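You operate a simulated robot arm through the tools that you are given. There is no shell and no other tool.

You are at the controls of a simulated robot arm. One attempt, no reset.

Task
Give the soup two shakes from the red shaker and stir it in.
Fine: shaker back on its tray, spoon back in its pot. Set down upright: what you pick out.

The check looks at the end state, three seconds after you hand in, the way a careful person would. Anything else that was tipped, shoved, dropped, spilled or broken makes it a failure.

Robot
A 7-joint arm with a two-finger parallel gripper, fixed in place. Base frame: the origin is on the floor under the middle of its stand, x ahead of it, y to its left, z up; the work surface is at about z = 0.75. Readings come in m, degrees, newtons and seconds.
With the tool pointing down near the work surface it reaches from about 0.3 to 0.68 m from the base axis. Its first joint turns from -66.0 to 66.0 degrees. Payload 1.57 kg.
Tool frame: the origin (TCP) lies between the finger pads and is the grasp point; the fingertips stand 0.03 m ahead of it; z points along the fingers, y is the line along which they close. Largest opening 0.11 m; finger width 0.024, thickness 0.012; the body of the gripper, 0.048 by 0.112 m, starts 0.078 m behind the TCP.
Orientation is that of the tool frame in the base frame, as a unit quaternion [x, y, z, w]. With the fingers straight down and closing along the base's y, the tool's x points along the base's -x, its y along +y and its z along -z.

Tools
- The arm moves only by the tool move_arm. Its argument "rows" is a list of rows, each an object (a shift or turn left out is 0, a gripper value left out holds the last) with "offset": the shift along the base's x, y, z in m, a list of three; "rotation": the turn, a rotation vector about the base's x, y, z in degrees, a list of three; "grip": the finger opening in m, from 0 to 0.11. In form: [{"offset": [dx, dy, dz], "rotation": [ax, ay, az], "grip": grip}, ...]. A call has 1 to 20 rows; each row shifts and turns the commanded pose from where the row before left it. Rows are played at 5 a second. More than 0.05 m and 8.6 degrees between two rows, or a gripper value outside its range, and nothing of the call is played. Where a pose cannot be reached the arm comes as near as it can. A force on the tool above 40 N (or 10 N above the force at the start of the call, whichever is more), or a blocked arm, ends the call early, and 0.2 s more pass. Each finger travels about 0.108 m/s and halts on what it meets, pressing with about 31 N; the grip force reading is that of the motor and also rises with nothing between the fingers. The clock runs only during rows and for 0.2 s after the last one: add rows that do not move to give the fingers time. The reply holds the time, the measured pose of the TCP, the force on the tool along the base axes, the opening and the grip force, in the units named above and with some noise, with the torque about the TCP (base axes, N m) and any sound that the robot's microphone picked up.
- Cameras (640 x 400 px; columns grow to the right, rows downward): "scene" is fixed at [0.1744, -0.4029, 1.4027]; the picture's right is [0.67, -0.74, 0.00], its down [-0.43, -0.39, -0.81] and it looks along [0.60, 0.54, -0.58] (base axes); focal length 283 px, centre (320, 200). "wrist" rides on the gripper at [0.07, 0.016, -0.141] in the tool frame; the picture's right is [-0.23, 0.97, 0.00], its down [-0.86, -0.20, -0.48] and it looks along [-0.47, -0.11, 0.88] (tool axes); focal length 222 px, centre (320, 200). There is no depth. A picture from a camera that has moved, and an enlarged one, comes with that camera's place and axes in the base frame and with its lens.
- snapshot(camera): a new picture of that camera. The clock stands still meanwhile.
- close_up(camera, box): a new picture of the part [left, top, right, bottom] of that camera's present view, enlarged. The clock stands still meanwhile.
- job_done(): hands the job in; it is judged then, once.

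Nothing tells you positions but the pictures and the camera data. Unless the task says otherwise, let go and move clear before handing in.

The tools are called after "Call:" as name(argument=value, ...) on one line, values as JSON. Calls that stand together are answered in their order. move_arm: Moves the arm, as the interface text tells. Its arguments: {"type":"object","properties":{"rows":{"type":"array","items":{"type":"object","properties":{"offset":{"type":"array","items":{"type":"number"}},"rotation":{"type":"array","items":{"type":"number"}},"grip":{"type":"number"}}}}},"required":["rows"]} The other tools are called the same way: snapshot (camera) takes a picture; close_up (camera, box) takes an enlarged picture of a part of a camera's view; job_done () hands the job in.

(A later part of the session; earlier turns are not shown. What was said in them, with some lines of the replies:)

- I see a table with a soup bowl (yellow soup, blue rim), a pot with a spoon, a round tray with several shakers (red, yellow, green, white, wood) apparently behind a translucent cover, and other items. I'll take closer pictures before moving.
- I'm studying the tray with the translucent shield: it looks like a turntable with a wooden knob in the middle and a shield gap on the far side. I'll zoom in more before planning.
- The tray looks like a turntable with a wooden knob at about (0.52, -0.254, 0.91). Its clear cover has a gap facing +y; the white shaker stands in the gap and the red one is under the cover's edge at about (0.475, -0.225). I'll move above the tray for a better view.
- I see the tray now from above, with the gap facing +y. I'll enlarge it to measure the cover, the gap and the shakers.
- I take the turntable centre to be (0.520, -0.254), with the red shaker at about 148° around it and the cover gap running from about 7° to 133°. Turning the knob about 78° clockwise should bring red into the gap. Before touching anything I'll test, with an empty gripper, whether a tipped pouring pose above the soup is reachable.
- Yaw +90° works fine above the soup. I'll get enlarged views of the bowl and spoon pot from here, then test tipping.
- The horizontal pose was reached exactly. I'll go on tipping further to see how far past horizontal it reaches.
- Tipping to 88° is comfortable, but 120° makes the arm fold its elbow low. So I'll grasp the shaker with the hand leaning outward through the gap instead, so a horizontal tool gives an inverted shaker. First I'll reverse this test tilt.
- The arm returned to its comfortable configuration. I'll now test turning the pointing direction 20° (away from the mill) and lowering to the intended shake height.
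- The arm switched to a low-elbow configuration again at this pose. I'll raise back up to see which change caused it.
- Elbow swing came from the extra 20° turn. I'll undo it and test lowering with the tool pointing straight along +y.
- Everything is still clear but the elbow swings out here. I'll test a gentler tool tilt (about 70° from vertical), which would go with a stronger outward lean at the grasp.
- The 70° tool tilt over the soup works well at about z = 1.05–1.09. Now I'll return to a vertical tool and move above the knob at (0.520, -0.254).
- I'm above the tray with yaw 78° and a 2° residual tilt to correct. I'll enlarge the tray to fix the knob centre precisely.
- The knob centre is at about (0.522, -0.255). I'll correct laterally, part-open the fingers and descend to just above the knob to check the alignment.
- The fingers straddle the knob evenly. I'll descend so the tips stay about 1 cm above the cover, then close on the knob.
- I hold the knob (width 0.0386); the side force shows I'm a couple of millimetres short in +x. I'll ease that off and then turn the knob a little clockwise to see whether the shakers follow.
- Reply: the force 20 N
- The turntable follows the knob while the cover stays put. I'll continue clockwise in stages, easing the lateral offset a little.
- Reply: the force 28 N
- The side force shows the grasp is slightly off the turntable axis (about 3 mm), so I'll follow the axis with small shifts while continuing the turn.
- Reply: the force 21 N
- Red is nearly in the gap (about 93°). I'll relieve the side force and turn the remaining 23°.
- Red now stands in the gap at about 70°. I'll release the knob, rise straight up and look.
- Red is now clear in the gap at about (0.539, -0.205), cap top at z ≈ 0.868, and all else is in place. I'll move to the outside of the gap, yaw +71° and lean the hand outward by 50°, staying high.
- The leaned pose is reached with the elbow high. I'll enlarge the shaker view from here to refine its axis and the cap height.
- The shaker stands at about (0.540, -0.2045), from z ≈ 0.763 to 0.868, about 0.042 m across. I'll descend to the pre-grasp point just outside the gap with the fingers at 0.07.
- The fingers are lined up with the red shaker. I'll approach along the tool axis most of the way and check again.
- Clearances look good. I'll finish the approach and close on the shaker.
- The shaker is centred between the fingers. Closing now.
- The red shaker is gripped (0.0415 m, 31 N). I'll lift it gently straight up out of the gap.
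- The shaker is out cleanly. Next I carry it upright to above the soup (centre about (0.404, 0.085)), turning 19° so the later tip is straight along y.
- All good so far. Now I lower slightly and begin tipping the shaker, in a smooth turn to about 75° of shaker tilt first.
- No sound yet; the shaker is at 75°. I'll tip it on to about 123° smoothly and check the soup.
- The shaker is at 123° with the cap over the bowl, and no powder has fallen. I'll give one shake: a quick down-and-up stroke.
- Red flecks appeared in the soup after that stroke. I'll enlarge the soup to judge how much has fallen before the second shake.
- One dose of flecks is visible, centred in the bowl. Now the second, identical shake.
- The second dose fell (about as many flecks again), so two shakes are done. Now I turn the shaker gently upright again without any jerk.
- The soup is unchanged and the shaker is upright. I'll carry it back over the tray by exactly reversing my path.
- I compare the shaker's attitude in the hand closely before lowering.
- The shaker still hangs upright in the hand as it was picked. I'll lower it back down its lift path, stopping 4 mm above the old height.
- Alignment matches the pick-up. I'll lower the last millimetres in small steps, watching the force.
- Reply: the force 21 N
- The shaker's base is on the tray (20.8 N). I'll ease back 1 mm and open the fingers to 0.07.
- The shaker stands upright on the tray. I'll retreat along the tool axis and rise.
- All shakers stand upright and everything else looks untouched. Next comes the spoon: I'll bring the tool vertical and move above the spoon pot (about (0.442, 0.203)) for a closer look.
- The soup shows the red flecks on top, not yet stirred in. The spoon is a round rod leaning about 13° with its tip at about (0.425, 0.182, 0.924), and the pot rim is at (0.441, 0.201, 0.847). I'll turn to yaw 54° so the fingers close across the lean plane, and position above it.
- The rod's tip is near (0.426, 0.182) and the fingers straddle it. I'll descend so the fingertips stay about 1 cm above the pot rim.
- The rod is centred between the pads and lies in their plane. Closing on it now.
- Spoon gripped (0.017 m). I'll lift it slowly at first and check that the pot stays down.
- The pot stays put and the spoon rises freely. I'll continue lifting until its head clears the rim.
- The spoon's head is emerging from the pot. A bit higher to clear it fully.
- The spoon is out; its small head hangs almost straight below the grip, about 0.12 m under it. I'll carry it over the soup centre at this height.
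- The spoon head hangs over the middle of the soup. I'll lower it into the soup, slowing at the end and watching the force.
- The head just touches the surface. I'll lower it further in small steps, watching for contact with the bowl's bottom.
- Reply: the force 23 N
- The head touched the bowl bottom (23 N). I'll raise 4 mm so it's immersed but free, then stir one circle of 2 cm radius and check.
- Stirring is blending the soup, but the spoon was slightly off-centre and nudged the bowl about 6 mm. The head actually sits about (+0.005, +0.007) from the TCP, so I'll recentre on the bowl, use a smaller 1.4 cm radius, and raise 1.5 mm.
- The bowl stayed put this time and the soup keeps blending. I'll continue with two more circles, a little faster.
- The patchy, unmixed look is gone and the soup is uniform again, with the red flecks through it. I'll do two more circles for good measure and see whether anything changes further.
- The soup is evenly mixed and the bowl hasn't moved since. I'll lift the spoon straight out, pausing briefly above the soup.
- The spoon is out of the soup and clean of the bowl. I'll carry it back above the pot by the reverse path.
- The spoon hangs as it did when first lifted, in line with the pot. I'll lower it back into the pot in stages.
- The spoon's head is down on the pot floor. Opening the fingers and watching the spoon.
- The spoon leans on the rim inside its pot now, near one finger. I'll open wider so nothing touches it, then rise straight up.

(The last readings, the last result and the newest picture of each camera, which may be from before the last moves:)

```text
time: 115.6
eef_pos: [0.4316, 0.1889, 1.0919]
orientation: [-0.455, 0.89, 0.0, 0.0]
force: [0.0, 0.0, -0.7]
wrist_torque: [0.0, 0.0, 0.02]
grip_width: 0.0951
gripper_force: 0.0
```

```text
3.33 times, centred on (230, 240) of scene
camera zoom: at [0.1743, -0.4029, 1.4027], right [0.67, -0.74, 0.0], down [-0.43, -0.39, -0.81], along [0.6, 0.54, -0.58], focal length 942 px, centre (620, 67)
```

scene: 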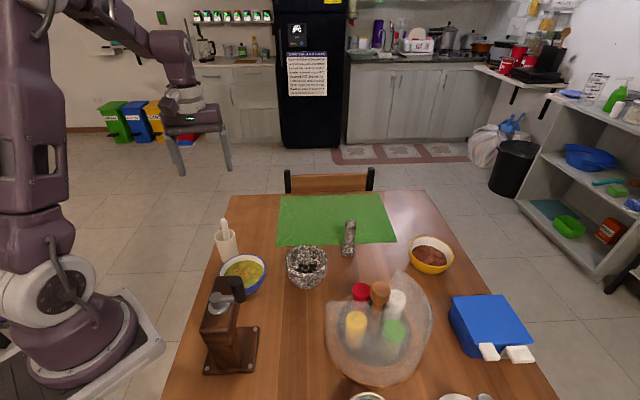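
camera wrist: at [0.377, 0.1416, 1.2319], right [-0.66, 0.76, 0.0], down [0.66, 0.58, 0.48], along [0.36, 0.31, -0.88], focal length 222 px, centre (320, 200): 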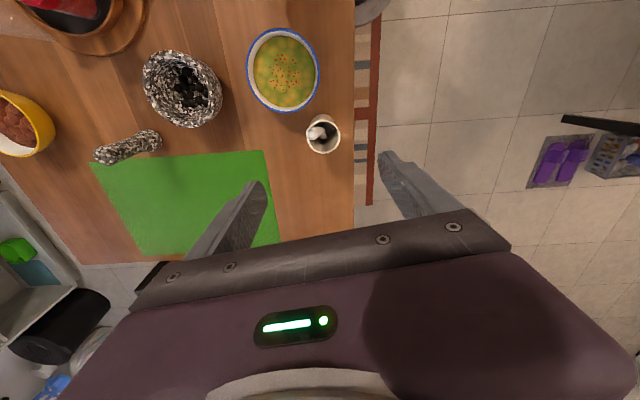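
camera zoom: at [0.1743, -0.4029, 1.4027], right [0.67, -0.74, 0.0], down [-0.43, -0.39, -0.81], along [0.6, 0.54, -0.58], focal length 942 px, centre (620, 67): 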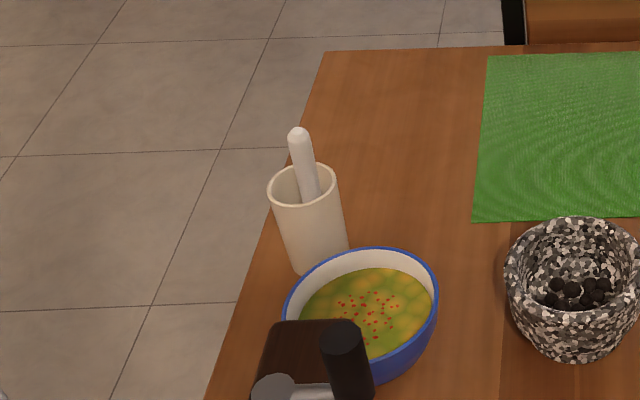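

The spoon stands in its pot, the bowl and everything else are upright. I'll take a last close look at the soup, the tray and the rest before handing in.

Call:
close_up(camera="wrist", box=[240, 20, 350, 160])

Call:
close_up(camera="scene", box=[222, 250, 272, 290])

Call:
close_up(camera="scene", box=[310, 250, 450, 400])

```text
2.86 times, centred on (295, 90) of wrist
camera zoom: at [0.377, 0.1416, 1.2319], right [-0.66, 0.76, 0.0], down [0.66, 0.58, 0.48], along [0.36, 0.31, -0.88], focal length 635 px, centre (391, 514)
```

zoom: 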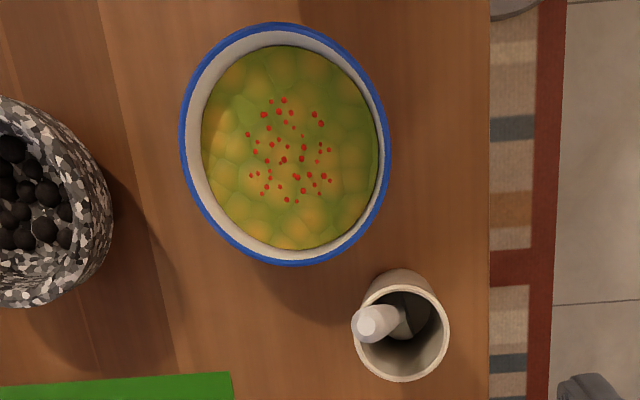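

```text
10.00 times, centred on (247, 270) of scene
camera zoom: at [0.1743, -0.4029, 1.4027], right [0.67, -0.74, 0.0], down [-0.43, -0.39, -0.81], along [0.6, 0.54, -0.58], focal length 2827 px, centre (1050, -500)
```

zoom: 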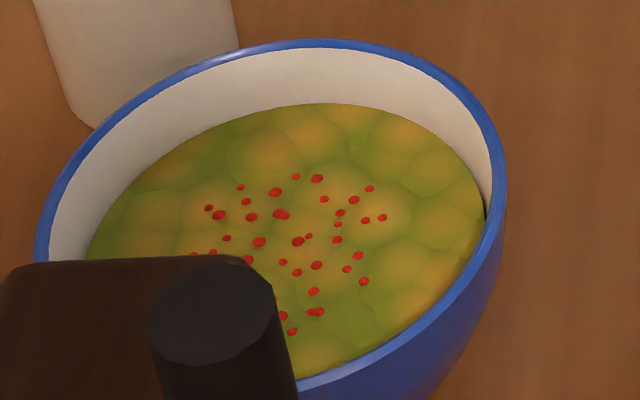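

```text
2.67 times, centred on (380, 325) of scene
camera zoom: at [0.1743, -0.4029, 1.4027], right [0.67, -0.74, 0.0], down [-0.43, -0.39, -0.81], along [0.6, 0.54, -0.58], focal length 754 px, centre (160, -133)
```

zoom: 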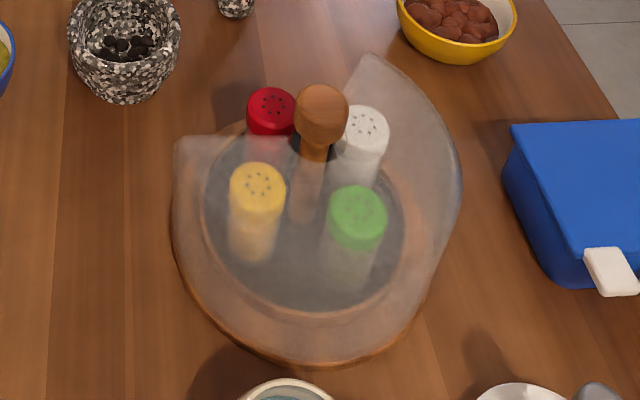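

The soup is uniform with two doses of red flecks, the red shaker stands upright on its tray, and the spoon is in its pot. The bowl slid about 1 cm and the pot about 3 mm along the way, both still upright. Nothing looks tipped or spilled and the gripper is open and clear, so I'm handing in.

Call:
job_done()

```text
The job is handed in.
```

I gave the soup two shakes from the red shaker and stirred them in, and the job is handed in. The result of the check has not come back yet.

- **Soup:** two down-and-up shakes each dropped a similar amount of red flecks. After about six circles of stirring, the patchy look was gone and the soup was even. The flecks are still visible.
- **Red shaker:** I turned the tray's knob about 78° clockwise to bring it into the gap in the cover. It is back on the tray and upright. I left the tray turned, so all four shakers now sit in different positions than at the start.
- **Spoon:** it is back in its pot, leaning a little differently than before.
- **Moved along the way:** my first stirring circle was off-centre and slid the bowl about 1 cm. Gripping the spoon shifted its pot about 3 mm. I left both where they ended up because pushing a full bowl back risked a spill.

I saw nothing tipped, dropped, spilled or broken in the last pictures. The gripper is open and clear of everything.
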